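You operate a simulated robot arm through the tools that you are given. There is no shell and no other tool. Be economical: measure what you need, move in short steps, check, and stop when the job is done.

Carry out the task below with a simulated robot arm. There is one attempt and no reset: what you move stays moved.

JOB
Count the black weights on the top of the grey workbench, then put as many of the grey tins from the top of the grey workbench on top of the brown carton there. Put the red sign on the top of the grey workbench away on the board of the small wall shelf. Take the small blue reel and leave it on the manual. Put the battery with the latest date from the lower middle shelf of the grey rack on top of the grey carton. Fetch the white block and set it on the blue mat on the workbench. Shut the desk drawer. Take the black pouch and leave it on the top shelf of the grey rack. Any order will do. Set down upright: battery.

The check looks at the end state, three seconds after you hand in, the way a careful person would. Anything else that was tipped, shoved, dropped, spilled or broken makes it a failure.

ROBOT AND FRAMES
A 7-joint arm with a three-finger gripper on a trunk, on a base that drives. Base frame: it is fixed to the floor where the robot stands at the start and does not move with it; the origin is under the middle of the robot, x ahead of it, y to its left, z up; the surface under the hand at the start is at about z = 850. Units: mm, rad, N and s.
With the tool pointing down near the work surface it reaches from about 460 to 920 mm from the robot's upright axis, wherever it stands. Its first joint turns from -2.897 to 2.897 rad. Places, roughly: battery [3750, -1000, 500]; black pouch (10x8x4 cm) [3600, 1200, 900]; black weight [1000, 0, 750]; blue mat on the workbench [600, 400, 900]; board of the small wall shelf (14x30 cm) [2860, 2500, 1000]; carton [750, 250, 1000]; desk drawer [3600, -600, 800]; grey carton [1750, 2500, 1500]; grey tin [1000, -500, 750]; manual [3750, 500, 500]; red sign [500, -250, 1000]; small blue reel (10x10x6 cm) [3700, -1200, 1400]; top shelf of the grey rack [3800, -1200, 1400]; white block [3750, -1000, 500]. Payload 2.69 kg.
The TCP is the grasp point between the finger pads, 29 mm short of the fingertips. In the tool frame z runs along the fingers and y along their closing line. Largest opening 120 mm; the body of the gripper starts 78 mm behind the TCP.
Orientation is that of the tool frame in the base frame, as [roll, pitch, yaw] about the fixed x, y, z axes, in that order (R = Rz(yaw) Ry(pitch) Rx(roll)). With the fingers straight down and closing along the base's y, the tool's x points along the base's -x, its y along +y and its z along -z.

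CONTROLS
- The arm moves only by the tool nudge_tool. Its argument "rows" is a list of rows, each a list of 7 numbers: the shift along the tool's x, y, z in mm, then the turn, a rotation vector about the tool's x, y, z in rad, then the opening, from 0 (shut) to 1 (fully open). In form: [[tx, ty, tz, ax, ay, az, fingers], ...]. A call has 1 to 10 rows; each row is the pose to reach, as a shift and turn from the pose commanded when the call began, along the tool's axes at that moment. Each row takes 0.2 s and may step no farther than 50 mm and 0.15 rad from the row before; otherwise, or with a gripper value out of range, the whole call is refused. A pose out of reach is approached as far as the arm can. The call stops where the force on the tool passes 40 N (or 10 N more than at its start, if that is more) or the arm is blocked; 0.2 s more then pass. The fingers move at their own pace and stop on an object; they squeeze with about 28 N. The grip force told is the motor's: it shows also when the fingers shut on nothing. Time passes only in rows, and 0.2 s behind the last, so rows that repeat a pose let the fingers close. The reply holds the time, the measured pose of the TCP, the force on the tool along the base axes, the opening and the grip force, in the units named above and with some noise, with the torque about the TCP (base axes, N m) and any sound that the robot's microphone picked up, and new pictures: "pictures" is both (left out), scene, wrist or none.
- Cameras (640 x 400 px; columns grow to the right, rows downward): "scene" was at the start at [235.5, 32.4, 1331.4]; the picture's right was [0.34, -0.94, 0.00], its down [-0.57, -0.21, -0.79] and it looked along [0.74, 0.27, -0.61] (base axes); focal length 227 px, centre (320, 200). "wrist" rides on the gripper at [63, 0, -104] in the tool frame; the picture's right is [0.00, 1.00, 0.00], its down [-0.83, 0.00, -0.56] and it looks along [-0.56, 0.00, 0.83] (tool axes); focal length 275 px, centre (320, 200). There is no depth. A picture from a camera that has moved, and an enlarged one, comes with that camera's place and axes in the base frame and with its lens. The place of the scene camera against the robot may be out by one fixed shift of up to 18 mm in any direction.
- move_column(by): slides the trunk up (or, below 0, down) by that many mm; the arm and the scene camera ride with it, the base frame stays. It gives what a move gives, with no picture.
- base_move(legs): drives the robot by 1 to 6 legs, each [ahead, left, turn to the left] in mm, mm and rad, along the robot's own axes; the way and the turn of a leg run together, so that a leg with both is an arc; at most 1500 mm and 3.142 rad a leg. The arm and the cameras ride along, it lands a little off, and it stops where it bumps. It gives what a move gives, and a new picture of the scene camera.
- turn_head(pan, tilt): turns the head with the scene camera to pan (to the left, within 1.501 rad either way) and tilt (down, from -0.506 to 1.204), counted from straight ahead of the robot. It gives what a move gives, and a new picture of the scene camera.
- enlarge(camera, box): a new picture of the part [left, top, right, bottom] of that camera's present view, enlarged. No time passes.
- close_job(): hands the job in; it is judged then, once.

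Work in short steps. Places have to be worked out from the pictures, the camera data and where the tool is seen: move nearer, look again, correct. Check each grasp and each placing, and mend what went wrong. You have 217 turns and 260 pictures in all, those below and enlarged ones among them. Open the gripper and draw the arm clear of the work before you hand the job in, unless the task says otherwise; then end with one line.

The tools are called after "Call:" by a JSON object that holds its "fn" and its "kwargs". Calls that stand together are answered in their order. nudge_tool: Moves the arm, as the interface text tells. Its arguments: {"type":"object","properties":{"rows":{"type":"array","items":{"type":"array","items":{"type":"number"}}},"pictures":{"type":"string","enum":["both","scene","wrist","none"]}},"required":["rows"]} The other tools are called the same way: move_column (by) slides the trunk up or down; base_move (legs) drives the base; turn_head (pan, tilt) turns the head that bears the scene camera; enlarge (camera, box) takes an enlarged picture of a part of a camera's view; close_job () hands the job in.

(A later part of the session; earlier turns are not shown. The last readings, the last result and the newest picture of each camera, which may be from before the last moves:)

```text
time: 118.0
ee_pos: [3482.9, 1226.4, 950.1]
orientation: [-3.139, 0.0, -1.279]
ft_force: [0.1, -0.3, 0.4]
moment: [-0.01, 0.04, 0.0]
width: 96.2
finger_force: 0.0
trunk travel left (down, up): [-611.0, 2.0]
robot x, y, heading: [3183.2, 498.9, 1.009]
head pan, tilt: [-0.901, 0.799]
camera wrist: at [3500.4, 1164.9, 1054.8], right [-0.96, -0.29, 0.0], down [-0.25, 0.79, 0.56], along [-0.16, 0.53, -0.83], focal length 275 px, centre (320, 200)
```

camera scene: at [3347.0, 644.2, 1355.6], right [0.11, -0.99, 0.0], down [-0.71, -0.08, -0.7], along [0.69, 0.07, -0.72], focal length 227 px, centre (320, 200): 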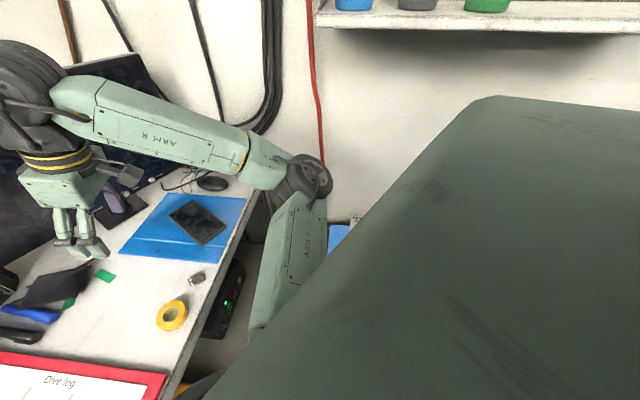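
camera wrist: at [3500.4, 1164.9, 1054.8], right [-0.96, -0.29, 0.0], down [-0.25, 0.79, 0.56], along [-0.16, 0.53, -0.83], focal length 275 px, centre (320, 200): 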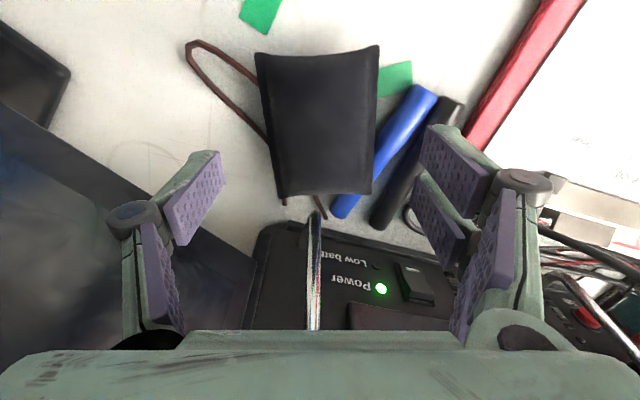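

Central but the far right finger would land on the pen; shifting 28 mm nearer puts both right fingers in the gap. Descend there to z ≈ 884, then close and lift a little.

Call:
{"fn": "nudge_tool", "kwargs": {"rows": [[28, -2, 0, 0, 0, 0, 0.72], [28, -2, 30, 0, 0, 0, 0.72], [28, -2, 55, 0, 0, 0, 0.72], [28, -2, 66, 0, 0, 0, 0.72], [28, -2, 66, 0, 0, 0, 0.72]], "pictures": "wrist"}}

```text
time: 119.2
ee_pos: [3492.0, 1199.0, 883.0]
orientation: [-3.139, 0.001, -1.275]
ft_force: [-0.5, -0.2, 2.8]
moment: [0.06, -0.06, -0.02]
width: 98.2
finger_force: 1.7
trunk travel left (down, up): [-611.0, 2.0]
robot x, y, heading: [3184.1, 500.2, 1.013]
head pan, tilt: [-0.901, 0.799]
camera wrist: at [3511.1, 1138.1, 988.8], right [-0.96, -0.29, 0.0], down [-0.25, 0.79, 0.56], along [-0.16, 0.53, -0.83], focal length 275 px, centre (320, 200)
```

wrist: 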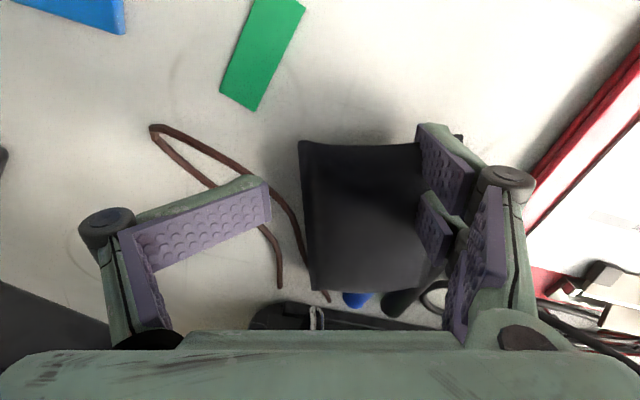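

The left tip keeps landing on the brown cord. I raise 9 mm so it clears the cord, then close on the pouch here.

Call:
{"fn": "nudge_tool", "kwargs": {"rows": [[0, 0, -5, 0, 0, 0, 0.8], [0, 0, -9, 0, 0, 0, 0.8], [0, 10, -9, 0, 0, 0, 0.8], [0, 14, -9, 0, 0, 0, 0.3], [0, 14, -9, 0, 0, 0, 0.3], [0, 14, -9, 0, 0, 0, 0.3], [0, 14, -9, 0, 0, 0, 0.3]], "pictures": "wrist"}}

```text
time: 120.8
ee_pos: [3478.7, 1194.5, 895.8]
orientation: [-3.138, 0.002, -1.275]
ft_force: [2.8, 0.9, 10.7]
moment: [0.12, -0.38, 0.02]
width: 81.3
finger_force: 28.3
trunk travel left (down, up): [-611.0, 2.0]
robot x, y, heading: [3186.1, 501.5, 1.007]
head pan, tilt: [-0.901, 0.799]
camera wrist: at [3496.3, 1133.1, 999.8], right [-0.96, -0.29, 0.0], down [-0.25, 0.79, 0.56], along [-0.16, 0.53, -0.83], focal length 275 px, centre (320, 200)
```

wrist: 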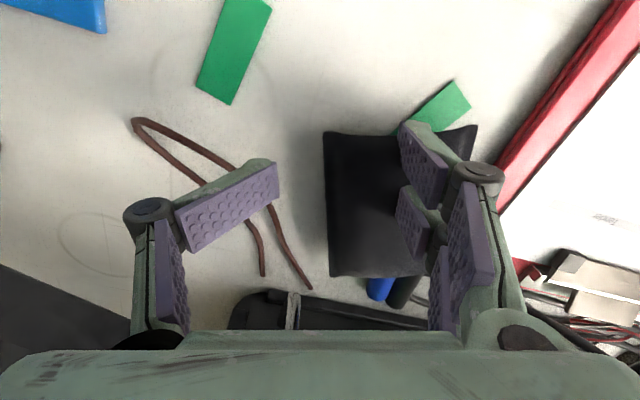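

The left tip is standing on the cord's loop. The pouch has now slid off the cord, so I open, rise and look again.

Call:
{"fn": "nudge_tool", "kwargs": {"rows": [[0, 0, 0, 0, 0, 0, 0.8], [0, 0, -10, 0, 0, 0, 0.8], [0, 0, -40, 0, 0, 0, 0.85], [0, 25, -70, 0, 0, 0, 0.85], [0, 50, -80, 0, 0, 0, 0.85], [0, 50, -80, 0, 0, 0, 0.85]], "pictures": "wrist"}}

```text
time: 122.2
ee_pos: [3430.3, 1181.6, 972.0]
orientation: [-3.137, 0.0, -1.278]
ft_force: [0.0, 0.0, -0.2]
moment: [-0.01, 0.01, 0.0]
width: 102.2
finger_force: 0.0
trunk travel left (down, up): [-611.0, 2.0]
robot x, y, heading: [3182.1, 502.9, 1.008]
head pan, tilt: [-0.901, 0.799]
camera wrist: at [3448.0, 1119.9, 1077.5], right [-0.96, -0.29, 0.0], down [-0.25, 0.79, 0.56], along [-0.16, 0.53, -0.83], focal length 275 px, centre (320, 200)
```

wrist: 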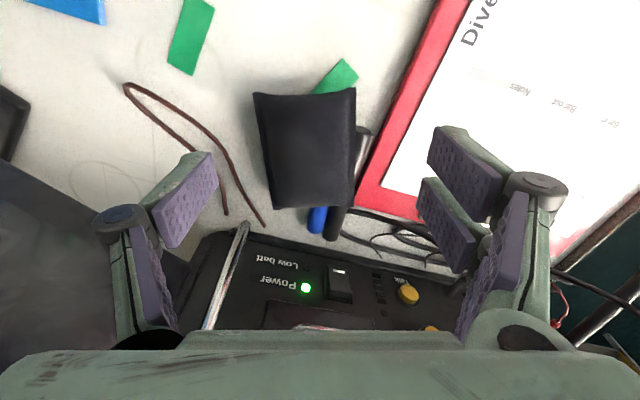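

The pouch now lies at about (3430, 1214), clear of the cord on the left and resting on the pens. Vertical grasp at its middle with tips at z ≈ 864.

Call:
{"fn": "nudge_tool", "kwargs": {"rows": [[-31, -9, 0, 0, 0, 0, 0.82], [-31, -9, 35, 0, 0, 0, 0.82], [-31, -9, 60, 0, 0, 0, 0.82], [-31, -9, 77, 0, 0, 0, 0.82], [-31, -9, 77, 0, 0, 0, 0.82]], "pictures": "wrist"}}

```text
time: 123.4
ee_pos: [3430.8, 1213.5, 898.2]
orientation: [-3.134, 0.002, -1.278]
ft_force: [5.1, 5.3, 13.3]
moment: [0.29, -0.73, 0.18]
width: 112.7
finger_force: 9.2
trunk travel left (down, up): [-611.0, 2.0]
robot x, y, heading: [3186.7, 500.2, 1.007]
head pan, tilt: [-0.901, 0.799]
camera wrist: at [3448.9, 1151.8, 1002.1], right [-0.96, -0.29, -0.01], down [-0.25, 0.79, 0.56], along [-0.16, 0.53, -0.83], focal length 275 px, centre (320, 200)
```

wrist: 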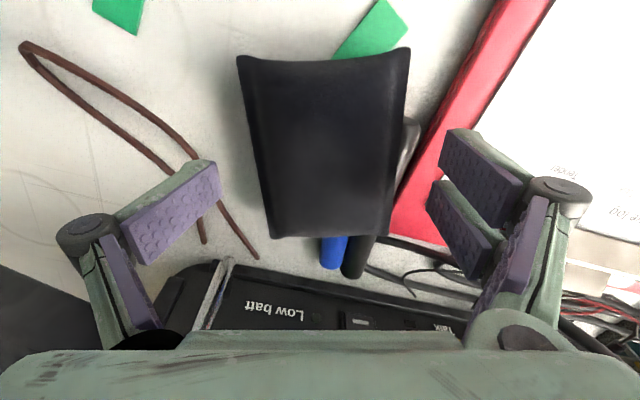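

Left finger landed on the cord strand since it was opened too wide. Raise, narrow to ~84 mm, shift 4 mm, and go down again.

Call:
{"fn": "nudge_tool", "kwargs": {"rows": [[0, 0, -30, 0, 0, 0, 0.7], [0, 4, -30, 0, 0, 0, 0.7], [0, 4, -30, 0, 0, 0, 0.7], [0, 4, -30, 0, 0, 0, 0.7], [0, 4, -15, 0, 0, 0, 0.7], [0, 4, -4, 0, 0, 0, 0.7], [0, 4, -4, 0, 0, 0, 0.7]], "pictures": "wrist"}}

```text
time: 125.0
ee_pos: [3428.5, 1210.3, 900.1]
orientation: [-3.137, 0.0, -1.28]
ft_force: [8.6, 2.9, 14.3]
moment: [0.24, -0.69, 0.06]
width: 100.3
finger_force: 9.1
trunk travel left (down, up): [-611.0, 2.0]
robot x, y, heading: [3185.4, 501.2, 1.01]
head pan, tilt: [-0.901, 0.799]
camera wrist: at [3446.8, 1149.5, 1005.1], right [-0.96, -0.29, -0.01], down [-0.24, 0.79, 0.56], along [-0.16, 0.53, -0.83], focal length 275 px, centre (320, 200)
```

wrist: 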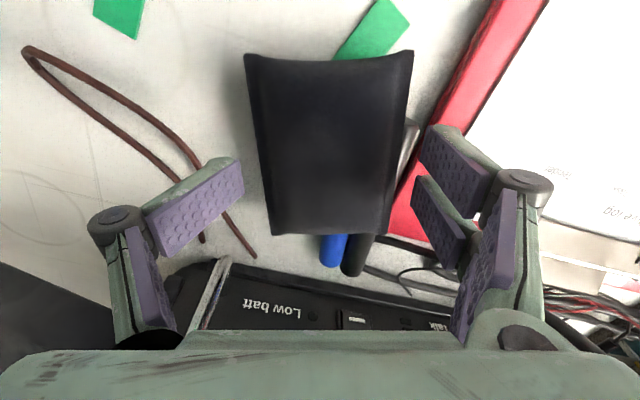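

The forces suggest the pouch's effective width is ~100 mm. I open fully, recentre, lower to z ≈ 895 and close on it, then lift.

Call:
{"fn": "nudge_tool", "kwargs": {"rows": [[0, 5, -25, 0, 0, 0, 1], [0, 5, -25, 0, 0, 0, 1], [0, 5, -25, 0, 0, 0, 1], [0, 5, -5, 0, 0, 0, 1], [0, 5, 1, 0, 0, 0, 1], [0, 5, 1, 0, 0, 0, 0.5], [0, 5, 1, 0, 0, 0, 0.5], [0, 5, 1, 0, 0, 0, 0.5]], "pictures": "wrist"}}

```text
time: 126.8
ee_pos: [3433.7, 1212.2, 911.5]
orientation: [-3.119, 0.017, -1.29]
ft_force: [18.0, 9.6, 37.9]
moment: [0.38, -2.03, 0.16]
width: 83.5
finger_force: 17.4
trunk travel left (down, up): [-611.0, 2.0]
robot x, y, heading: [3186.1, 504.5, 1.007]
head pan, tilt: [-0.901, 0.799]
stopped in row 8: the force on the tool passed its limit at 43 N (the readings are from after the stop); the commanded pose is now the measured one
camera wrist: at [3449.2, 1149.2, 1013.6], right [-0.96, -0.28, -0.02], down [-0.24, 0.78, 0.57], along [-0.14, 0.55, -0.82], focal length 275 px, centre (320, 200)
```

wrist: 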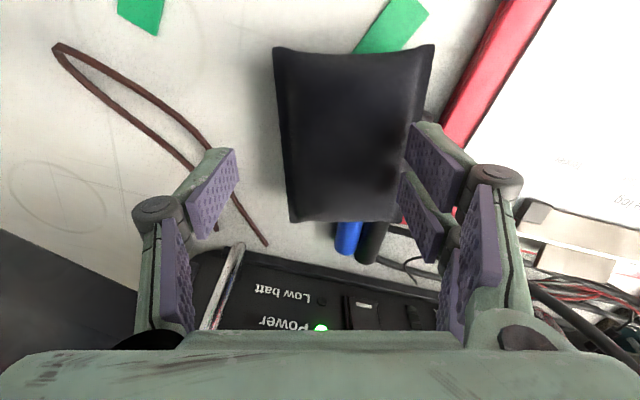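

The left finger is standing on the raised cord loop (contact 40 mm to +x). The pouch has shifted right with space from the cord, so I raise, recentre by 15 mm, narrow to ~86 mm and look before lowering.

Call:
{"fn": "nudge_tool", "kwargs": {"rows": [[0, 0, -20, 0, 0, 0, 0.72], [3, 8, -45, -0.01, 0, 0, 0.72], [6, 15, -60, -0.019, 0.017, 0.012, 0.72], [6, 15, -60, -0.019, 0.017, 0.012, 0.72]], "pictures": "wrist"}}

```text
time: 127.8
ee_pos: [3414.4, 1201.1, 964.2]
orientation: [3.132, -0.011, -1.295]
ft_force: [0.3, 0.3, 0.0]
moment: [-0.01, 0.0, -0.01]
width: 86.4
finger_force: 0.0
trunk travel left (down, up): [-611.0, 2.0]
robot x, y, heading: [3184.1, 503.4, 1.004]
head pan, tilt: [-0.901, 0.799]
camera wrist: at [3432.0, 1140.6, 1069.1], right [-0.96, -0.28, 0.01], down [-0.23, 0.81, 0.55], along [-0.16, 0.52, -0.84], focal length 275 px, centre (320, 200)
```

wrist: 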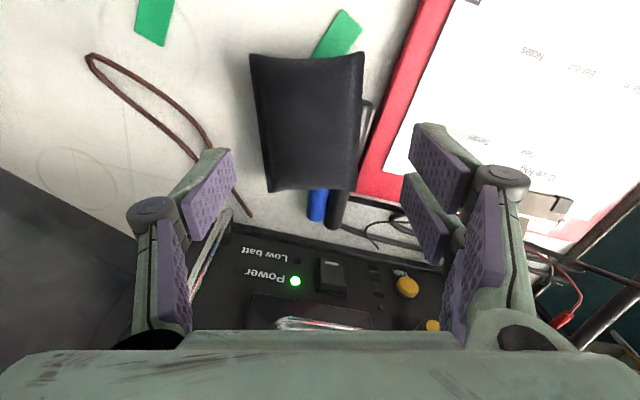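

Cord is now well away from the left finger's landing. Shift -6 mm and descend to z ≈ 893, then close.

Call:
{"fn": "nudge_tool", "kwargs": {"rows": [[3, -6, 25, 0.01, -0.01, 0, 0.72], [5, -6, 50, 0.01, -0.01, 0, 0.72], [5, -6, 70, 0.01, -0.01, 0, 0.72], [5, -6, 70, 0.01, -0.01, 0, 0.72]], "pictures": "wrist"}}

```text
time: 128.8
ee_pos: [3421.1, 1197.8, 891.7]
orientation: [-3.141, -0.002, -1.293]
ft_force: [4.9, 0.1, 6.4]
moment: [0.05, -0.27, -0.1]
width: 99.4
finger_force: 4.2
trunk travel left (down, up): [-611.0, 2.0]
robot x, y, heading: [3184.2, 501.4, 1.005]
head pan, tilt: [-0.901, 0.799]
camera wrist: at [3438.2, 1135.9, 996.6], right [-0.96, -0.28, 0.0], down [-0.23, 0.8, 0.55], along [-0.15, 0.53, -0.83], focal length 275 px, centre (320, 200)
```

wrist: 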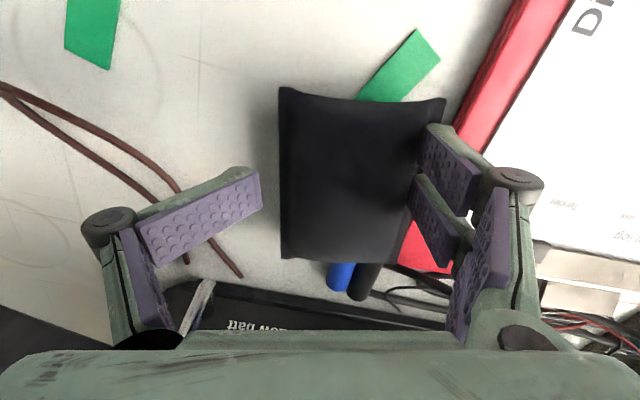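

The pouch's solid width is about 80 mm, and my narrow opening kept catching its left edge. Raise, open to 110 mm, shift 10 mm right, lower and close.

Call:
{"fn": "nudge_tool", "kwargs": {"rows": [[0, 0, -35, 0, 0, 0, 0.92], [0, 10, -35, 0, 0, 0, 0.92], [0, 10, -35, 0, 0, 0, 0.92], [0, 10, -15, 0, 0, 0, 0.92], [0, 10, 1, 0, 0, 0, 0.92], [0, 10, 1, 0, 0, 0, 0.92]], "pictures": "wrist"}}

```text
time: 130.2
ee_pos: [3412.1, 1195.5, 891.7]
orientation: [-3.134, 0.004, -1.296]
ft_force: [9.6, 4.3, 20.8]
moment: [0.46, -1.07, -0.03]
width: 121.0
finger_force: 7.1
trunk travel left (down, up): [-611.0, 2.0]
robot x, y, heading: [3185.9, 498.4, 1.01]
head pan, tilt: [-0.901, 0.799]
camera wrist: at [3428.4, 1133.9, 996.4], right [-0.96, -0.27, -0.01], down [-0.23, 0.8, 0.56], along [-0.15, 0.54, -0.83], focal length 275 px, centre (320, 200)
```

wrist: 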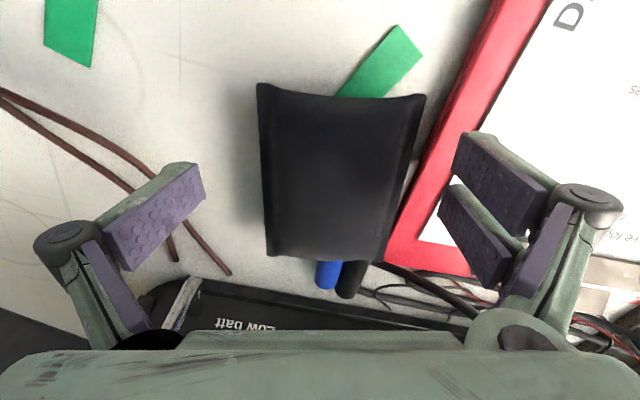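

Left finger touched the cord again at the wide opening. Use 100 mm opening, shifted 3 mm.

Call:
{"fn": "nudge_tool", "kwargs": {"rows": [[0, 0, -30, 0, 0, 0, 0.83], [0, 4, -30, 0, 0, 0, 0.83], [0, 4, -30, 0, 0, 0, 0.83], [0, 4, -12, 0, 0, 0, 0.83], [0, 4, 0, 0, 0, 0, 0.83], [0, 4, 0, 0, 0, 0, 0.83]], "pictures": "wrist"}}

```text
time: 131.6
ee_pos: [3410.3, 1193.5, 892.5]
orientation: [-3.136, -0.002, -1.295]
ft_force: [8.8, 3.4, 13.9]
moment: [0.26, -0.67, -0.04]
width: 117.4
finger_force: 9.9
trunk travel left (down, up): [-611.0, 2.0]
robot x, y, heading: [3183.2, 499.9, 1.007]
head pan, tilt: [-0.901, 0.799]
camera wrist: at [3426.9, 1132.3, 996.8], right [-0.96, -0.28, 0.0], down [-0.23, 0.8, 0.56], along [-0.15, 0.54, -0.83], focal length 275 px, centre (320, 200)
```

wrist: 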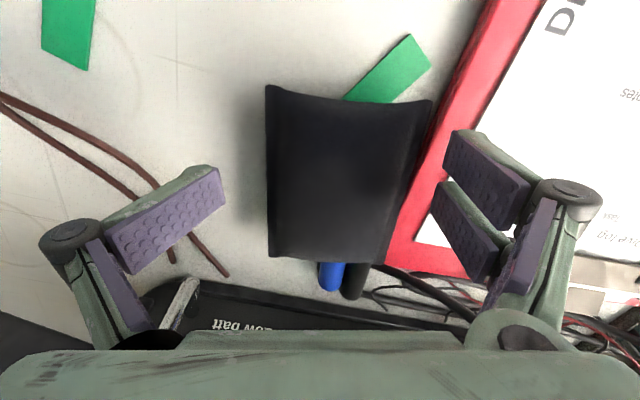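

Something not visible supports the left finger. To learn where the pouch really is, I probe with closed fingers on the visible pouch's right part.

Call:
{"fn": "nudge_tool", "kwargs": {"rows": [[0, 0, -40, 0, 0, 0, 0.5], [0, 15, -65, 0, 0, 0, 0], [0, 33, -65, 0, 0, 0, 0], [0, 33, -65, 0, 0, 0, 0], [0, 33, -65, 0, 0, 0, 0], [0, 33, -65, 0, 0, 0, 0], [0, 33, -45, 0, 0, 0, 0], [0, 33, -28, 0, 0, 0, 0]], "pictures": "wrist"}}

Call:
{"fn": "nudge_tool", "kwargs": {"rows": [[0, 0, 4, 0, 0, 0, 0], [0, 0, 8, 0, 0, 0, 0], [0, 0, 12, 0, 0, 0, 0], [0, 0, 16, 0, 0, 0, 0], [0, 0, 20, 0, 0, 0, 0], [0, 0, 24, 0, 0, 0, 0]], "pictures": "none"}}

```text
time: 133.4
ee_pos: [3377.9, 1182.6, 918.6]
orientation: [-3.141, 0.001, -1.295]
ft_force: [-0.1, 0.0, -0.1]
moment: [-0.03, 0.01, 0.03]
width: 0.3
finger_force: 17.3
trunk travel left (down, up): [-611.0, 2.0]
robot x, y, heading: [3185.8, 502.6, 1.005]
head pan, tilt: [-0.901, 0.799]
camera wrist: at [3394.8, 1122.4, 1023.6], right [-0.96, -0.28, 0.0], down [-0.23, 0.8, 0.56], along [-0.15, 0.53, -0.83], focal length 275 px, centre (320, 200)
```

wrist: 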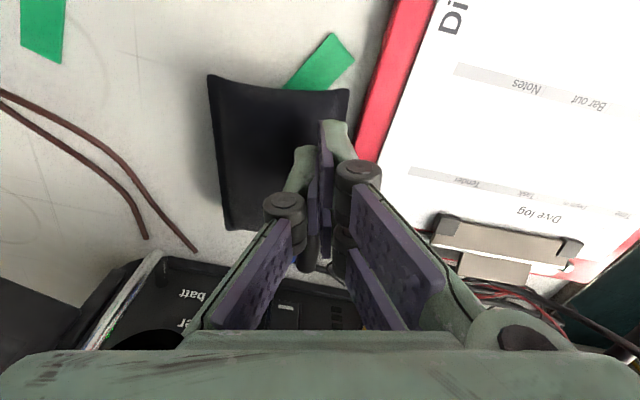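

```text
time: 134.8
ee_pos: [3377.2, 1184.8, 895.6]
orientation: [-3.14, 0.0, -1.296]
ft_force: [-0.2, 0.8, -0.1]
moment: [0.01, 0.03, 0.0]
width: 0.2
finger_force: 28.2
trunk travel left (down, up): [-611.0, 2.0]
robot x, y, heading: [3184.1, 502.3, 1.007]
head pan, tilt: [-0.901, 0.799]
```

No contact yet at tip z ≈ 867. I look at the wrist view here.

Call:
{"fn": "nudge_tool", "kwargs": {"rows": [[0, 0, 4, 0, 0, 0, 0], [0, 0, 8, 0, 0, 0, 0], [0, 0, 12, 0, 0, 0, 0]], "pictures": "wrist"}}

```text
time: 135.7
ee_pos: [3376.6, 1185.4, 892.2]
orientation: [-3.137, 0.012, -1.296]
ft_force: [0.0, -3.6, 21.1]
moment: [0.06, 0.15, 0.05]
width: 0.0
finger_force: 27.8
trunk travel left (down, up): [-611.0, 2.0]
robot x, y, heading: [3186.6, 501.9, 1.008]
head pan, tilt: [-0.901, 0.799]
stopped in row 3: the force on the tool passed its limit at 42 N (the readings are from after the stop); the commanded pose is now the measured one
camera wrist: at [3394.2, 1122.9, 995.7], right [-0.96, -0.28, -0.01], down [-0.23, 0.79, 0.57], along [-0.15, 0.55, -0.82], focal length 275 px, centre (320, 200)
```

wrist: 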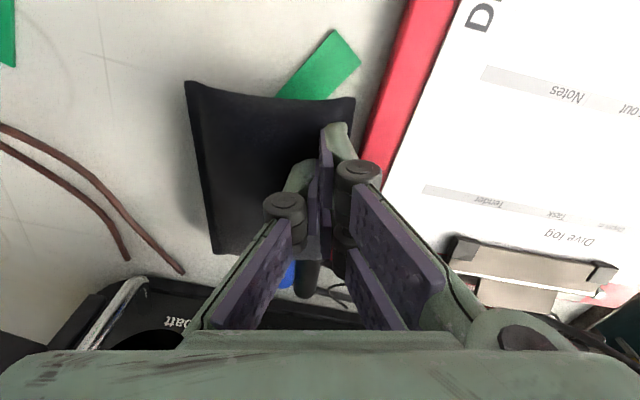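

Contact at z ≈ 863 here (pen-top height). Now probe left of the visible pouch, near (3460, 1209).

Call:
{"fn": "nudge_tool", "kwargs": {"rows": [[0, 0, -30, 0, -0.012, 0, 0], [0, -40, -40, 0, -0.012, 0, 0], [0, -86, -40, 0, -0.012, 0, 0], [0, -86, -25, 0, -0.012, 0, 0], [0, -86, -12, 0, -0.012, 0, 0], [0, -86, -6, 0, -0.012, 0, 0], [0, -86, 0, 0, -0.012, 0, 0], [0, -86, 5, 0, -0.012, 0, 0], [0, -86, 10, 0, -0.012, 0, 0], [0, -86, 15, 0, -0.012, 0, 0]], "pictures": "wrist"}}

```text
time: 136.9
ee_pos: [3457.7, 1208.1, 913.7]
orientation: [-3.129, 0.031, -1.296]
ft_force: [-1.9, -10.4, 24.9]
moment: [-0.75, 0.04, -0.02]
width: 0.1
finger_force: 28.4
trunk travel left (down, up): [-611.0, 2.0]
robot x, y, heading: [3184.9, 502.7, 1.007]
head pan, tilt: [-0.901, 0.799]
stopped in row 5: the force on the tool passed its limit at 50 N (the readings are from after the stop); the commanded pose is now the measured one
camera wrist: at [3474.8, 1144.3, 1017.2], right [-0.96, -0.28, -0.01], down [-0.23, 0.78, 0.58], along [-0.15, 0.56, -0.81], focal length 275 px, centre (320, 200)
```

wrist: 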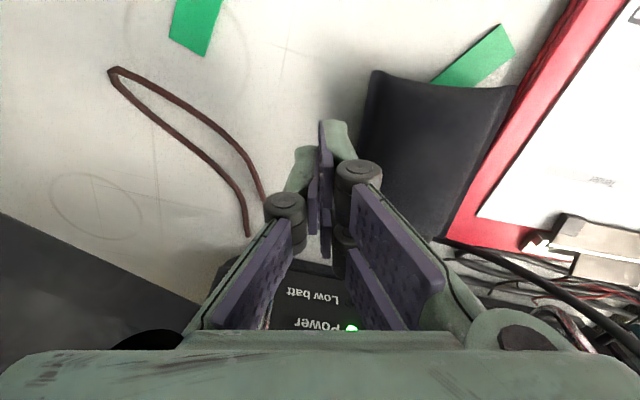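

The pouch's solid body is offset ~30 mm to the left of its picture: contact at z 885 left of it. I grasp accordingly, centred at (3419, 1203).

Call:
{"fn": "nudge_tool", "kwargs": {"rows": [[0, 0, -35, 0.01, 0.02, 0, 0.5], [-6, 39, -45, 0.012, 0.031, 0, 0.93], [-6, 39, -45, 0.012, 0.031, 0, 0.93], [-6, 39, -45, 0.012, 0.031, 0, 0.93], [-6, 39, -45, 0.012, 0.031, 0, 0.93], [-6, 39, -45, 0.012, 0.031, 0, 0.93], [-6, 39, -15, 0.012, 0.031, 0, 0.93], [-6, 39, 12, 0.012, 0.031, 0, 0.93], [-6, 39, 24, 0.012, 0.031, 0, 0.93]], "pictures": "wrist"}}

```text
time: 138.9
ee_pos: [3419.8, 1207.4, 884.3]
orientation: [-3.122, -0.003, -1.296]
ft_force: [-0.5, -0.2, 0.3]
moment: [0.02, 0.0, 0.0]
width: 111.5
finger_force: 0.1
trunk travel left (down, up): [-611.0, 2.0]
robot x, y, heading: [3186.1, 500.3, 1.006]
head pan, tilt: [-0.901, 0.799]
camera wrist: at [3435.0, 1145.2, 989.8], right [-0.96, -0.28, -0.02], down [-0.24, 0.8, 0.55], along [-0.14, 0.54, -0.83], focal length 275 px, centre (320, 200)
```

wrist: 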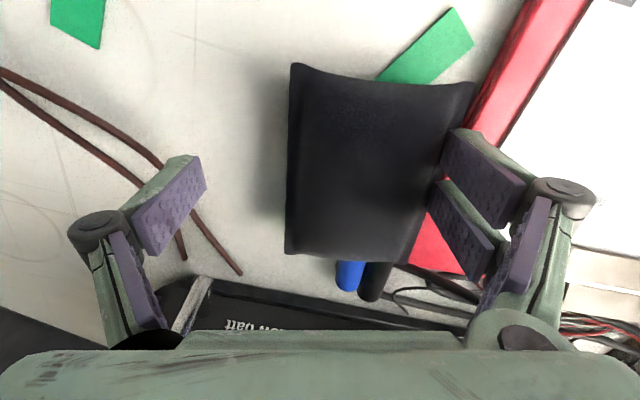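

No contact on the way down, so the hypothesis fits. Close and lift slightly.

Call:
{"fn": "nudge_tool", "kwargs": {"rows": [[0, 0, 0, 0, 0, 0, 0.4], [0, 0, 0, 0, 0, 0, 0.4], [0, 0, 0, 0, 0, 0, 0.4], [0, 0, 0, 0, 0, 0, 0.4], [0, 0, 0, 0, 0, 0, 0.4], [0, 0, -10, 0, 0, 0, 0.4], [0, 0, -30, 0, 0, 0, 0.4], [0, 0, -50, 0, 0, 0, 0.4]], "pictures": "wrist"}}

```text
time: 140.7
ee_pos: [3418.2, 1207.3, 933.2]
orientation: [-3.121, -0.006, -1.296]
ft_force: [0.2, -0.1, -1.1]
moment: [0.02, 0.01, 0.02]
width: 73.8
finger_force: 28.3
trunk travel left (down, up): [-611.0, 2.0]
robot x, y, heading: [3185.7, 501.3, 1.008]
head pan, tilt: [-0.901, 0.799]
camera wrist: at [3434.2, 1145.5, 1037.4], right [-0.96, -0.28, -0.02], down [-0.24, 0.8, 0.55], along [-0.14, 0.54, -0.83], focal length 275 px, centre (320, 200)
```

wrist: 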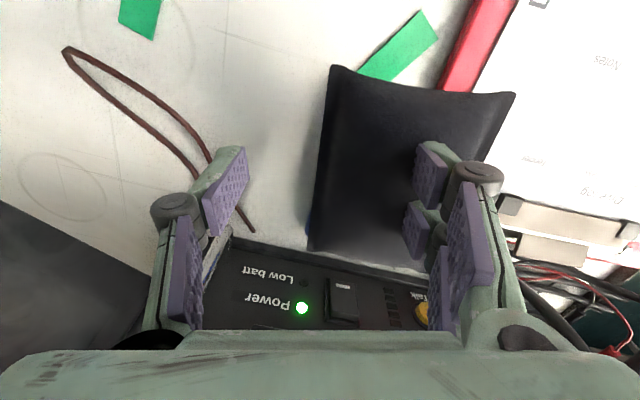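

The pouch is lifted (74 mm, 28 N). Raise further and look.

Call:
{"fn": "nudge_tool", "kwargs": {"rows": [[0, 0, -45, 0, 0, 0, 0.4], [20, 0, -85, 0, 0, 0, 0.4], [60, 0, -110, 0, 0, 0, 0.4], [105, 0, -120, 0, 0, 0, 0.4], [150, 0, -120, 0, 0, 0, 0.4]], "pictures": "none"}}

Call:
{"fn": "base_move", "kwargs": {"legs": [[-420, 0, 0], [0, 0, -1.4]]}}

Call:
{"fn": "turn_head", "kwargs": {"pan": 0.1, "tilt": 0.25}}

```text
time: 141.9
ee_pos: [3456.2, 1064.2, 1054.2]
orientation: [-3.117, -0.002, -1.296]
ft_force: [-0.1, 0.2, -0.7]
moment: [-0.01, -0.02, 0.04]
width: 73.7
finger_force: 27.7
trunk travel left (down, up): [-611.0, 2.0]
robot x, y, heading: [3181.6, 501.4, 1.008]
head pan, tilt: [-0.901, 0.799]
```

```text
time: 148.2
ee_pos: [3549.4, -63.0, 1053.8]
orientation: [-3.12, -0.003, -2.742]
ft_force: [0.4, 1.6, -0.5]
moment: [-0.01, -0.01, -0.01]
width: 72.1
finger_force: 27.8
trunk travel left (down, up): [-611.0, 2.0]
robot x, y, heading: [2956.5, 138.7, -0.436]
head pan, tilt: [-0.901, 0.799]
camera scene: at [3114.9, -4.5, 1355.6], right [-0.97, -0.23, 0.0], down [-0.16, 0.7, -0.7], along [0.16, -0.68, -0.72], focal length 227 px, centre (320, 200)
```

scene: 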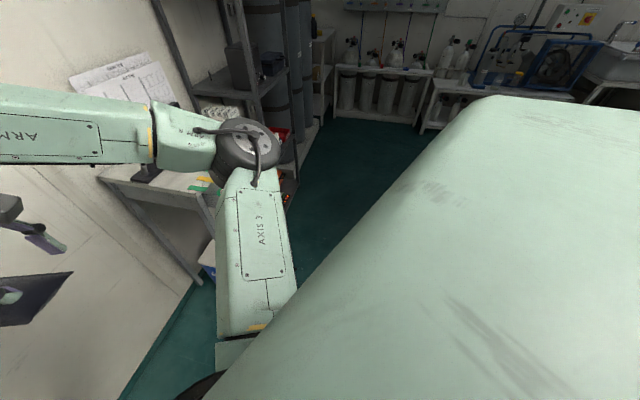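

```text
time: 149.4
ee_pos: [3549.9, -62.0, 1054.2]
orientation: [-3.12, -0.004, -2.741]
ft_force: [-0.5, 0.6, -0.8]
moment: [0.05, -0.01, 0.01]
width: 71.8
finger_force: 28.0
trunk travel left (down, up): [-611.0, 2.0]
robot x, y, heading: [2956.9, 136.7, -0.442]
head pan, tilt: [0.099, 0.25]
camera scene: at [3184.6, 42.9, 1404.6], right [-0.33, -0.94, 0.0], down [-0.23, 0.08, -0.97], along [0.91, -0.32, -0.25], focal length 227 px, centre (320, 200)
```

scene: 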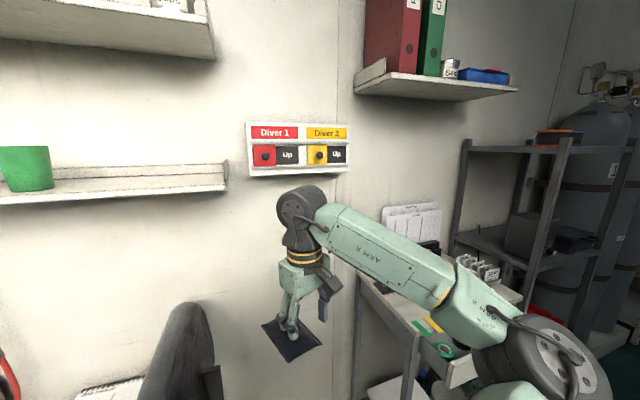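

I turn to face +x and strafe right to the grey rack, keeping the arm clear of the small desk.

Call:
{"fn": "base_move", "kwargs": {"legs": [[-150, 0, 0.44], [-50, -1250, 0]]}}

Call:
{"fn": "turn_head", "kwargs": {"pan": 0.25, "tilt": 0.3}}

```text
time: 160.5
ee_pos: [3379.0, -988.1, 1053.6]
orientation: [-3.122, -0.002, -2.308]
ft_force: [-0.3, 0.2, -0.8]
moment: [0.02, 0.0, -0.01]
width: 70.0
finger_force: 28.0
trunk travel left (down, up): [-611.0, 2.0]
robot x, y, heading: [2755.9, -1057.6, 0.0]
head pan, tilt: [0.099, 0.25]
camera scene: at [3004.6, -1047.0, 1404.7], right [0.1, -1.0, 0.0], down [-0.25, -0.02, -0.97], along [0.96, 0.09, -0.25], focal length 227 px, centre (320, 200)
```

scene: 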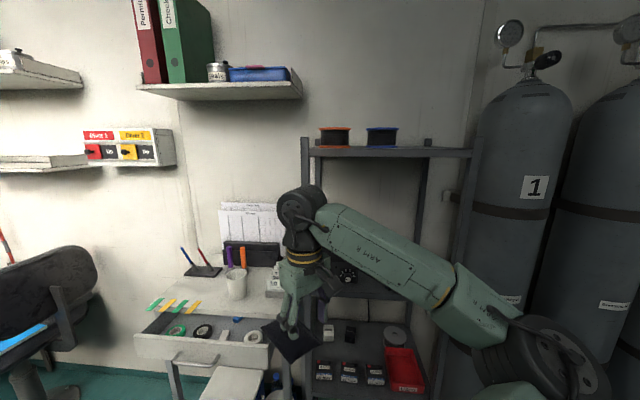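

```text
time: 161.2
ee_pos: [3377.9, -988.4, 1053.2]
orientation: [-3.121, -0.003, -2.305]
ft_force: [-0.9, -0.2, -1.3]
moment: [-0.02, -0.04, -0.05]
width: 70.4
finger_force: 28.0
trunk travel left (down, up): [-611.0, 2.0]
robot x, y, heading: [2758.4, -1055.1, -0.007]
head pan, tilt: [0.25, 0.3]
camera scene: at [3002.2, -1033.2, 1400.0], right [0.24, -0.97, 0.0], down [-0.29, -0.07, -0.96], along [0.93, 0.23, -0.3], focal length 227 px, centre (320, 200)
```

scene: 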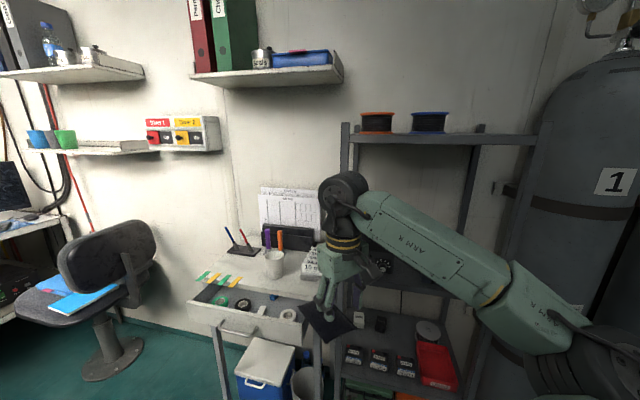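

Rack top shelf is at z ≈ 1375, front edge x ≈ 3655, y -944…-1394, with orange and blue reels on it. I test how high the arm can go with the tool down.

Call:
{"fn": "nudge_tool", "kwargs": {"rows": [[10, 0, -40, 0, 0, 0, 0.4], [20, 0, -85, 0, 0, 0, 0.4], [30, 0, -130, 0, 0, 0, 0.4], [40, 0, -175, 0, 0, 0, 0.4], [50, 0, -220, 0, 0, 0, 0.4], [60, 0, -265, 0, 0, 0, 0.4], [70, 0, -310, 0, 0, 0, 0.4], [80, 0, -355, 0, 0, 0, 0.4]], "pictures": "scene"}}

```text
time: 163.0
ee_pos: [3327.8, -1025.3, 1191.2]
orientation: [-3.12, 0.001, -2.304]
ft_force: [-0.1, -0.2, -1.2]
moment: [-0.02, -0.01, -0.01]
width: 70.0
finger_force: 27.3
out of reach, approached as far as the arm can: row 4, 5, 6, 7, 8
trunk travel left (down, up): [-611.0, 2.0]
robot x, y, heading: [2756.6, -1061.3, -0.005]
head pan, tilt: [0.25, 0.3]
camera scene: at [3002.3, -1033.1, 1399.9], right [0.24, -0.97, 0.0], down [-0.29, -0.07, -0.96], along [0.93, 0.23, -0.3], focal length 227 px, centre (320, 200)
```

scene: 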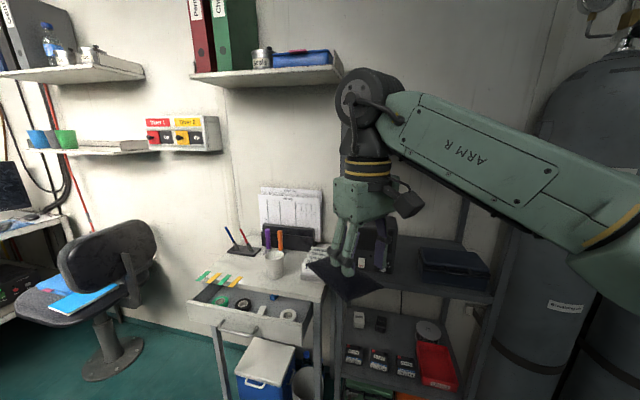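

Tool-down tops out at z ≈ 1190, so I'll tilt the tool forward for the top shelf. First turn the yaw to face straight ahead.

Call:
{"fn": "nudge_tool", "kwargs": {"rows": [[0, 0, 5, 0, 0, 0.14, 0.4], [0, 0, 10, 0, 0, 0.28, 0.4], [0, 0, 15, 0, 0, 0.42, 0.4], [0, 0, 20, 0, 0, 0.56, 0.4], [0, 0, 25, 0, 0, 0.7, 0.4], [0, 0, 30, 0, 0, 0.84, 0.4]], "pictures": "none"}}

Call:
{"fn": "nudge_tool", "kwargs": {"rows": [[0, 0, 0, 0, -0.13, 0, 0.4], [0, 0, 0, 0, -0.26, 0, 0.4], [0, 0, 0, 0, -0.39, 0, 0.4], [0, 0, 0, 0, -0.52, 0, 0.4], [0, 0, 0, 0, -0.65, 0, 0.4], [0, 0, 0, 0, -0.78, 0, 0.4], [0, 0, 0, 0, -0.91, 0, 0.4], [0, 0, 0, 0, -1.04, 0, 0.4], [0, 0, 0, 0, -1.13, 0, 0.4]], "pictures": "scene"}}

```text
time: 164.4
ee_pos: [3316.4, -1028.0, 1160.0]
orientation: [-3.126, 0.014, 3.136]
ft_force: [0.0, 0.5, 0.2]
moment: [-0.02, 0.03, -0.01]
width: 69.8
finger_force: 28.2
trunk travel left (down, up): [-611.0, 2.0]
robot x, y, heading: [2760.2, -1057.7, -0.002]
head pan, tilt: [0.25, 0.3]
```

```text
time: 166.4
ee_pos: [3325.7, -1025.5, 1176.9]
orientation: [-3.101, 1.142, -3.109]
ft_force: [0.2, -0.5, -0.4]
moment: [0.03, 0.0, 0.02]
width: 69.8
finger_force: 28.1
out of reach, approached as far as the arm can: row 9
trunk travel left (down, up): [-611.0, 2.0]
robot x, y, heading: [2758.6, -1059.0, -0.002]
head pan, tilt: [0.25, 0.3]
camera scene: at [3002.2, -1033.1, 1399.9], right [0.24, -0.97, 0.0], down [-0.29, -0.07, -0.96], along [0.93, 0.23, -0.3], focal length 227 px, centre (320, 200)
```

scene: 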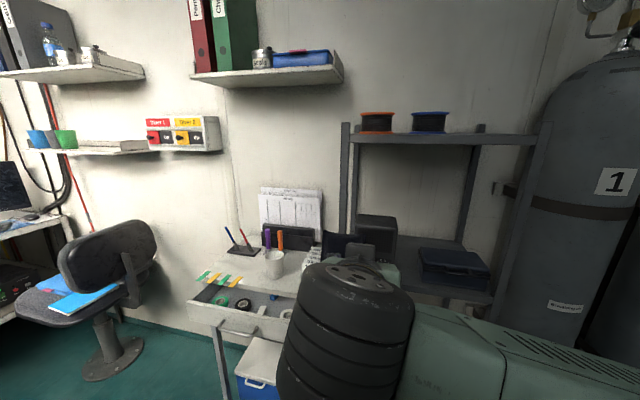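

Now raise to z ≈ 1490 in this tilted pose.

Call:
{"fn": "nudge_tool", "kwargs": {"rows": [[-40, 0, -18.3, 0, 0, 0, 0.4], [-80, 0, -36.5, 0, 0, 0, 0.4], [-120, 0, -54.8, 0, 0, 0, 0.4], [-160, 0, -73, 0, 0, 0, 0.4], [-200, 0, -91.3, 0, 0, 0, 0.4], [-240, 0, -109.5, 0, 0, 0, 0.4], [-282, 0, -128.6, 0, 0, 0, 0.4], [-282, 0, -128.6, 0, 0, 0, 0.4]], "pictures": "both"}}

```text
time: 168.2
ee_pos: [3348.0, -1047.7, 1444.7]
orientation: [-3.101, 1.146, -3.109]
ft_force: [-0.3, 0.3, -0.4]
moment: [0.02, 0.04, 0.0]
width: 69.6
finger_force: 27.3
out of reach, approached as far as the arm can: row 6, 7, 8
trunk travel left (down, up): [-611.0, 2.0]
robot x, y, heading: [2756.8, -1058.5, -0.003]
head pan, tilt: [0.25, 0.3]
camera scene: at [3001.9, -1033.3, 1400.0], right [0.24, -0.97, 0.0], down [-0.29, -0.07, -0.96], along [0.93, 0.23, -0.3], focal length 227 px, centre (320, 200)
camera wrist: at [3227.1, -1048.1, 1430.6], right [0.0, 1.0, -0.02], down [-0.16, 0.02, 0.99], along [0.99, 0.0, 0.16], focal length 275 px, centre (320, 200)
```

scene: 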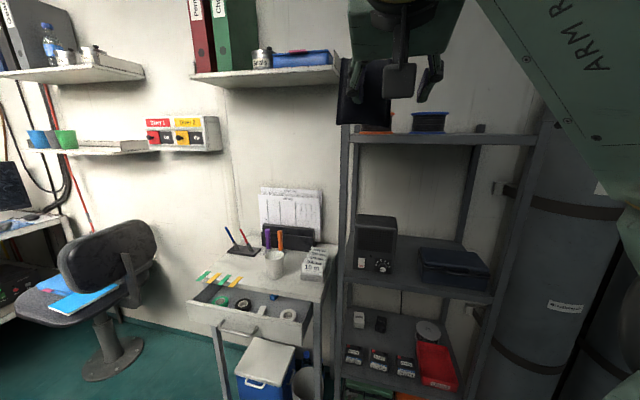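
wrist: 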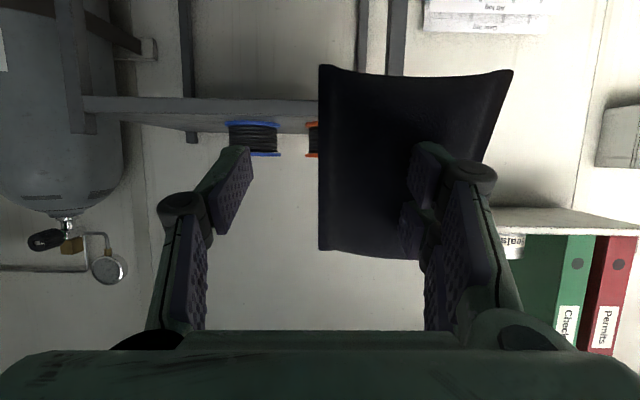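

At θ = 65° the limit is z ≈ 1445, so I tilt further to ~85° which allows entering higher.

Call:
{"fn": "nudge_tool", "kwargs": {"rows": [[0, 0, 0, 0, -0.12, 0, 0.4], [0, 0, 0, 0, -0.24, 0, 0.4], [0, 0, 0, 0, -0.36, 0, 0.4], [-18, 0, -8, 0, -0.36, 0, 0.4], [-36, 0, -16, 0, -0.36, 0, 0.4], [-54, 0, -24, 0, -0.36, 0, 0.4]], "pictures": "none"}}

```text
time: 169.6
ee_pos: [3346.8, -1046.5, 1504.1]
orientation: [-2.878, 1.501, -2.886]
ft_force: [1.0, -0.5, -1.1]
moment: [-0.01, -0.02, 0.05]
width: 70.0
finger_force: 27.8
trunk travel left (down, up): [-611.0, 2.0]
robot x, y, heading: [2757.4, -1057.7, -0.002]
head pan, tilt: [0.25, 0.3]
```

Now strafe right and drive ahead so the pouch comes above the free right part of the top shelf.

Call:
{"fn": "base_move", "kwargs": {"legs": [[0, -263, 0], [330, 0, 0]]}}

Call:
{"fn": "turn_head", "kwargs": {"pan": 0.3, "tilt": 0.1}}

```text
time: 174.0
ee_pos: [3668.8, -1301.4, 1502.5]
orientation: [-2.895, 1.501, -2.89]
ft_force: [0.7, 0.1, -1.3]
moment: [-0.04, 0.0, -0.04]
width: 69.7
finger_force: 27.7
trunk travel left (down, up): [-611.0, 2.0]
robot x, y, heading: [3079.0, -1318.7, 0.004]
head pan, tilt: [0.25, 0.3]
camera scene: at [3324.7, -1291.4, 1399.8], right [0.25, -0.97, 0.0], down [-0.29, -0.08, -0.96], along [0.92, 0.24, -0.3], focal length 227 px, centre (320, 200)
```

scene: 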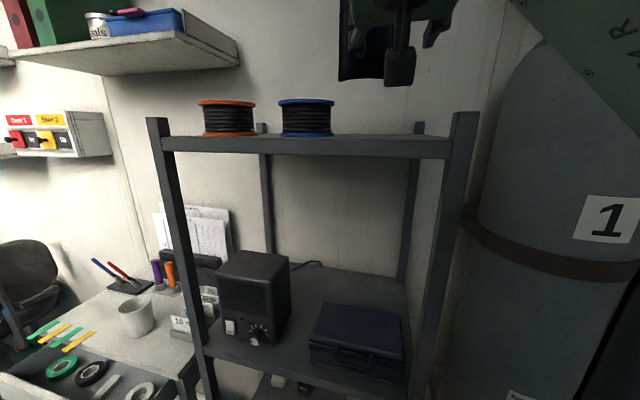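

```text
time: 174.7
ee_pos: [3668.0, -1301.4, 1503.5]
orientation: [-2.894, 1.5, -2.887]
ft_force: [-0.6, 1.3, -0.9]
moment: [-0.01, 0.04, -0.02]
width: 69.7
finger_force: 28.1
trunk travel left (down, up): [-611.0, 2.0]
robot x, y, heading: [3079.5, -1323.7, 0.008]
head pan, tilt: [0.3, 0.099]
camera scene: at [3321.5, -1287.3, 1418.6], right [0.3, -0.95, 0.0], down [-0.1, -0.03, -0.99], along [0.95, 0.3, -0.1], focal length 227 px, centre (320, 200)
```

scene: 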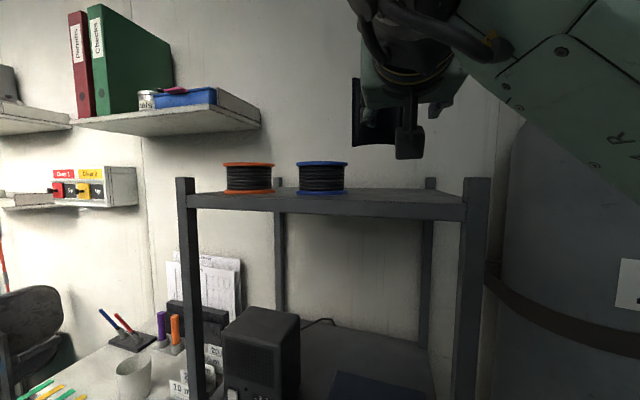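

Shelf top measures z ≈ 1387 (posts 1415). The pouch is above the free right part; move 20 mm forward and lower toward contact.

Call:
{"fn": "nudge_tool", "kwargs": {"rows": [[0, 0, 20, 0, 0, 0, 0.4], [20, 0, 20, 0, 0, 0, 0.4], [38, 0, 20, 0, 0, 0, 0.4], [44, 0, 20, 0, 0, 0, 0.4], [48, 0, 20, 0, 0, 0, 0.4], [52, 0, 20, 0, 0, 0, 0.4]], "pictures": "scene"}}

```text
time: 176.1
ee_pos: [3687.9, -1288.7, 1448.1]
orientation: [-3.045, 1.494, -2.99]
ft_force: [0.3, -0.9, -1.1]
moment: [0.0, 0.03, -0.01]
width: 69.6
finger_force: 28.0
trunk travel left (down, up): [-611.0, 2.0]
robot x, y, heading: [3077.2, -1318.7, 0.009]
head pan, tilt: [0.3, 0.099]
camera scene: at [3321.5, -1287.2, 1418.6], right [0.3, -0.95, 0.0], down [-0.09, -0.03, -0.99], along [0.95, 0.3, -0.1], focal length 227 px, centre (320, 200)
```

scene: 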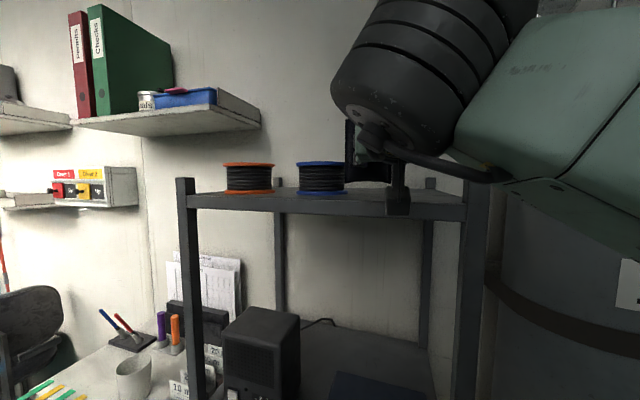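

Shift 14 mm right and lower in small steps until contact.

Call:
{"fn": "nudge_tool", "kwargs": {"rows": [[0, -14, 0, 0, 0, 0, 0.4], [3, -14, 0, 0, 0, 0, 0.4], [6, -14, 0, 0, 0, 0, 0.4], [9, -14, 0, 0, 0, 0, 0.4], [12, -14, 0, 0, 0, 0, 0.4]], "pictures": "none"}}

```text
time: 177.0
ee_pos: [3685.2, -1268.0, 1438.6]
orientation: [-3.082, 1.495, -2.934]
ft_force: [0.3, -0.5, 0.1]
moment: [0.03, 0.04, 0.01]
width: 69.8
finger_force: 27.6
trunk travel left (down, up): [-611.0, 2.0]
robot x, y, heading: [3077.8, -1316.4, 0.006]
head pan, tilt: [0.3, 0.099]
stopped in row 4: the arm was blocked; the commanded pose is now the measured one
```

The arm got blocked and drifted to y -1268. I look to the right to see what touches.

Call:
{"fn": "turn_head", "kwargs": {"pan": -0.15, "tilt": 0.0}}

```text
time: 177.9
ee_pos: [3684.5, -1267.5, 1440.2]
orientation: [-3.082, 1.496, -2.932]
ft_force: [-0.2, 0.9, -0.9]
moment: [0.0, 0.03, -0.05]
width: 69.9
finger_force: 28.2
trunk travel left (down, up): [-611.0, 2.0]
robot x, y, heading: [3081.3, -1317.9, 0.006]
head pan, tilt: [-0.15, 0.0]
camera scene: at [3322.8, -1327.9, 1427.7], right [-0.14, -0.99, 0.0], down [0.0, 0.0, -1.0], along [0.99, -0.14, 0.0], focal length 227 px, centre (320, 200)
```

scene: 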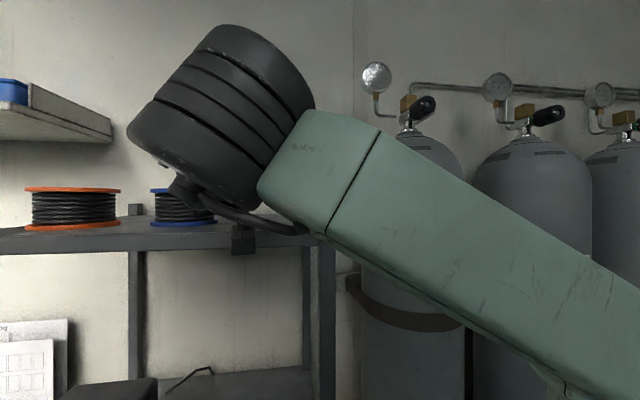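

Check the wrist view here.

Call:
{"fn": "nudge_tool", "kwargs": {"rows": [[0, 0, 0, 0, 0, 0, 0.4]], "pictures": "wrist"}}

```text
time: 178.3
ee_pos: [3685.0, -1267.4, 1440.3]
orientation: [-3.081, 1.496, -2.934]
ft_force: [0.4, 0.6, -0.7]
moment: [0.02, 0.03, -0.02]
width: 69.9
finger_force: 28.5
trunk travel left (down, up): [-611.0, 2.0]
robot x, y, heading: [3075.8, -1319.7, 0.002]
head pan, tilt: [-0.15, 0.0]
camera wrist: at [3577.1, -1284.8, 1385.3], right [-0.15, 0.99, -0.01], down [-0.49, -0.06, 0.87], along [0.86, 0.13, 0.49], focal length 275 px, centre (320, 200)
```

wrist: 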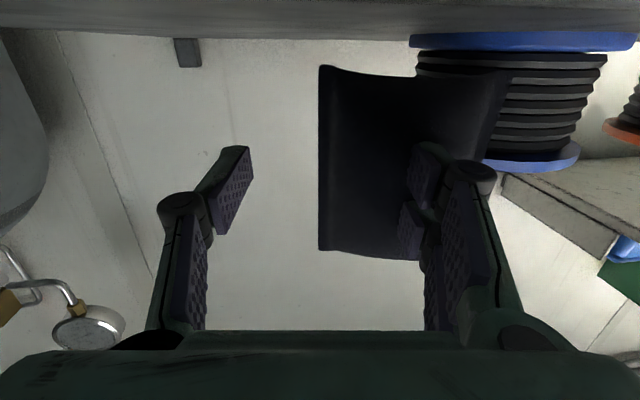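

I'll use the base and trunk instead of the arm: shift right 30 mm, then lower the trunk to make contact.

Call:
{"fn": "base_move", "kwargs": {"legs": [[0, -32, 0]]}}

Call:
{"fn": "move_column", "kwargs": {"by": -6}}

Call:
{"fn": "move_column", "kwargs": {"by": -4}}

```text
time: 179.3
ee_pos: [3683.8, -1298.2, 1439.5]
orientation: [-3.088, 1.493, -2.94]
ft_force: [-0.7, -0.5, -0.2]
moment: [-0.03, 0.01, 0.04]
width: 69.7
finger_force: 28.3
trunk travel left (down, up): [-611.0, 2.0]
robot x, y, heading: [3079.4, -1351.6, 0.005]
head pan, tilt: [-0.15, 0.0]
camera scene: at [3323.1, -1359.8, 1427.7], right [-0.14, -0.99, 0.0], down [0.0, 0.0, -1.0], along [0.99, -0.14, 0.0], focal length 227 px, centre (320, 200)
```

scene: 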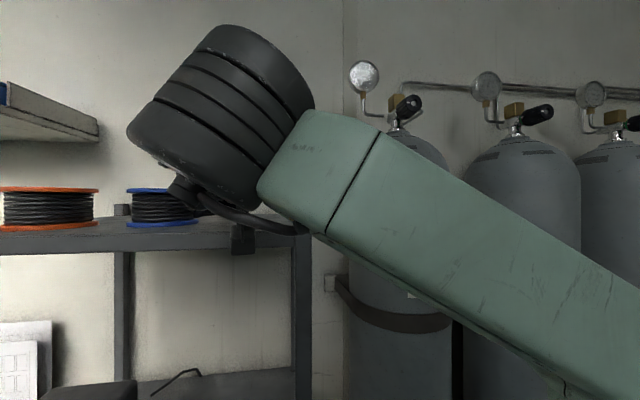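

```text
time: 179.8
ee_pos: [3684.4, -1298.8, 1433.3]
orientation: [-3.097, 1.495, -2.949]
ft_force: [-1.2, -0.5, -1.1]
moment: [0.0, 0.02, -0.02]
width: 69.7
finger_force: 28.0
trunk travel left (down, up): [-605.0, 8.0]
robot x, y, heading: [3082.2, -1354.6, 0.008]
head pan, tilt: [-0.15, 0.0]
```

```text
time: 180.3
ee_pos: [3684.9, -1299.2, 1430.2]
orientation: [-3.096, 1.495, -2.947]
ft_force: [0.1, -1.0, -0.7]
moment: [-0.02, 0.05, 0.01]
width: 70.1
finger_force: 27.9
trunk travel left (down, up): [-601.0, 12.0]
robot x, y, heading: [3078.3, -1350.0, 0.013]
head pan, tilt: [-0.15, 0.0]
```

Still free; continue lowering.

Call:
{"fn": "move_column", "kwargs": {"by": -6}}

Call:
{"fn": "move_column", "kwargs": {"by": -5}}

Call:
{"fn": "nudge_tool", "kwargs": {"rows": [[0, 0, 0, 0, 0, 0, 0.4]], "pictures": "wrist"}}

```text
time: 180.9
ee_pos: [3684.2, -1299.6, 1425.6]
orientation: [-3.09, 1.503, -2.941]
ft_force: [5.1, 0.0, 13.7]
moment: [-0.37, -0.71, 0.17]
width: 69.6
finger_force: 27.6
trunk travel left (down, up): [-595.0, 18.0]
robot x, y, heading: [3081.0, -1348.7, 0.008]
head pan, tilt: [-0.15, 0.0]
```

```text
time: 181.4
ee_pos: [3682.1, -1298.2, 1423.9]
orientation: [-3.099, 1.509, -2.952]
ft_force: [5.9, 0.3, 38.9]
moment: [0.06, -1.28, 0.06]
width: 69.8
finger_force: 28.3
trunk travel left (down, up): [-590.0, 23.0]
robot x, y, heading: [3078.6, -1349.1, 0.006]
head pan, tilt: [-0.15, 0.0]
```

```text
time: 181.8
ee_pos: [3682.2, -1300.2, 1422.7]
orientation: [-3.081, 1.506, -2.931]
ft_force: [1.8, 1.9, 40.3]
moment: [0.22, -1.15, -0.05]
width: 70.1
finger_force: 27.9
trunk travel left (down, up): [-590.0, 23.0]
robot x, y, heading: [3077.9, -1352.7, 0.009]
head pan, tilt: [-0.15, 0.0]
camera wrist: at [3574.6, -1316.2, 1367.6], right [-0.15, 0.99, -0.01], down [-0.5, -0.07, 0.86], along [0.85, 0.13, 0.5], focal length 275 px, centre (320, 200)
```

wrist: 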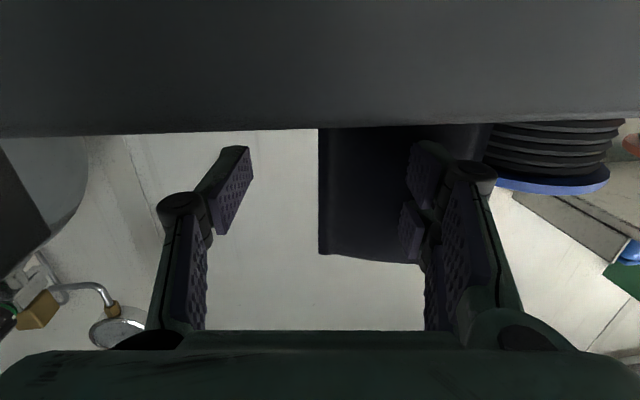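

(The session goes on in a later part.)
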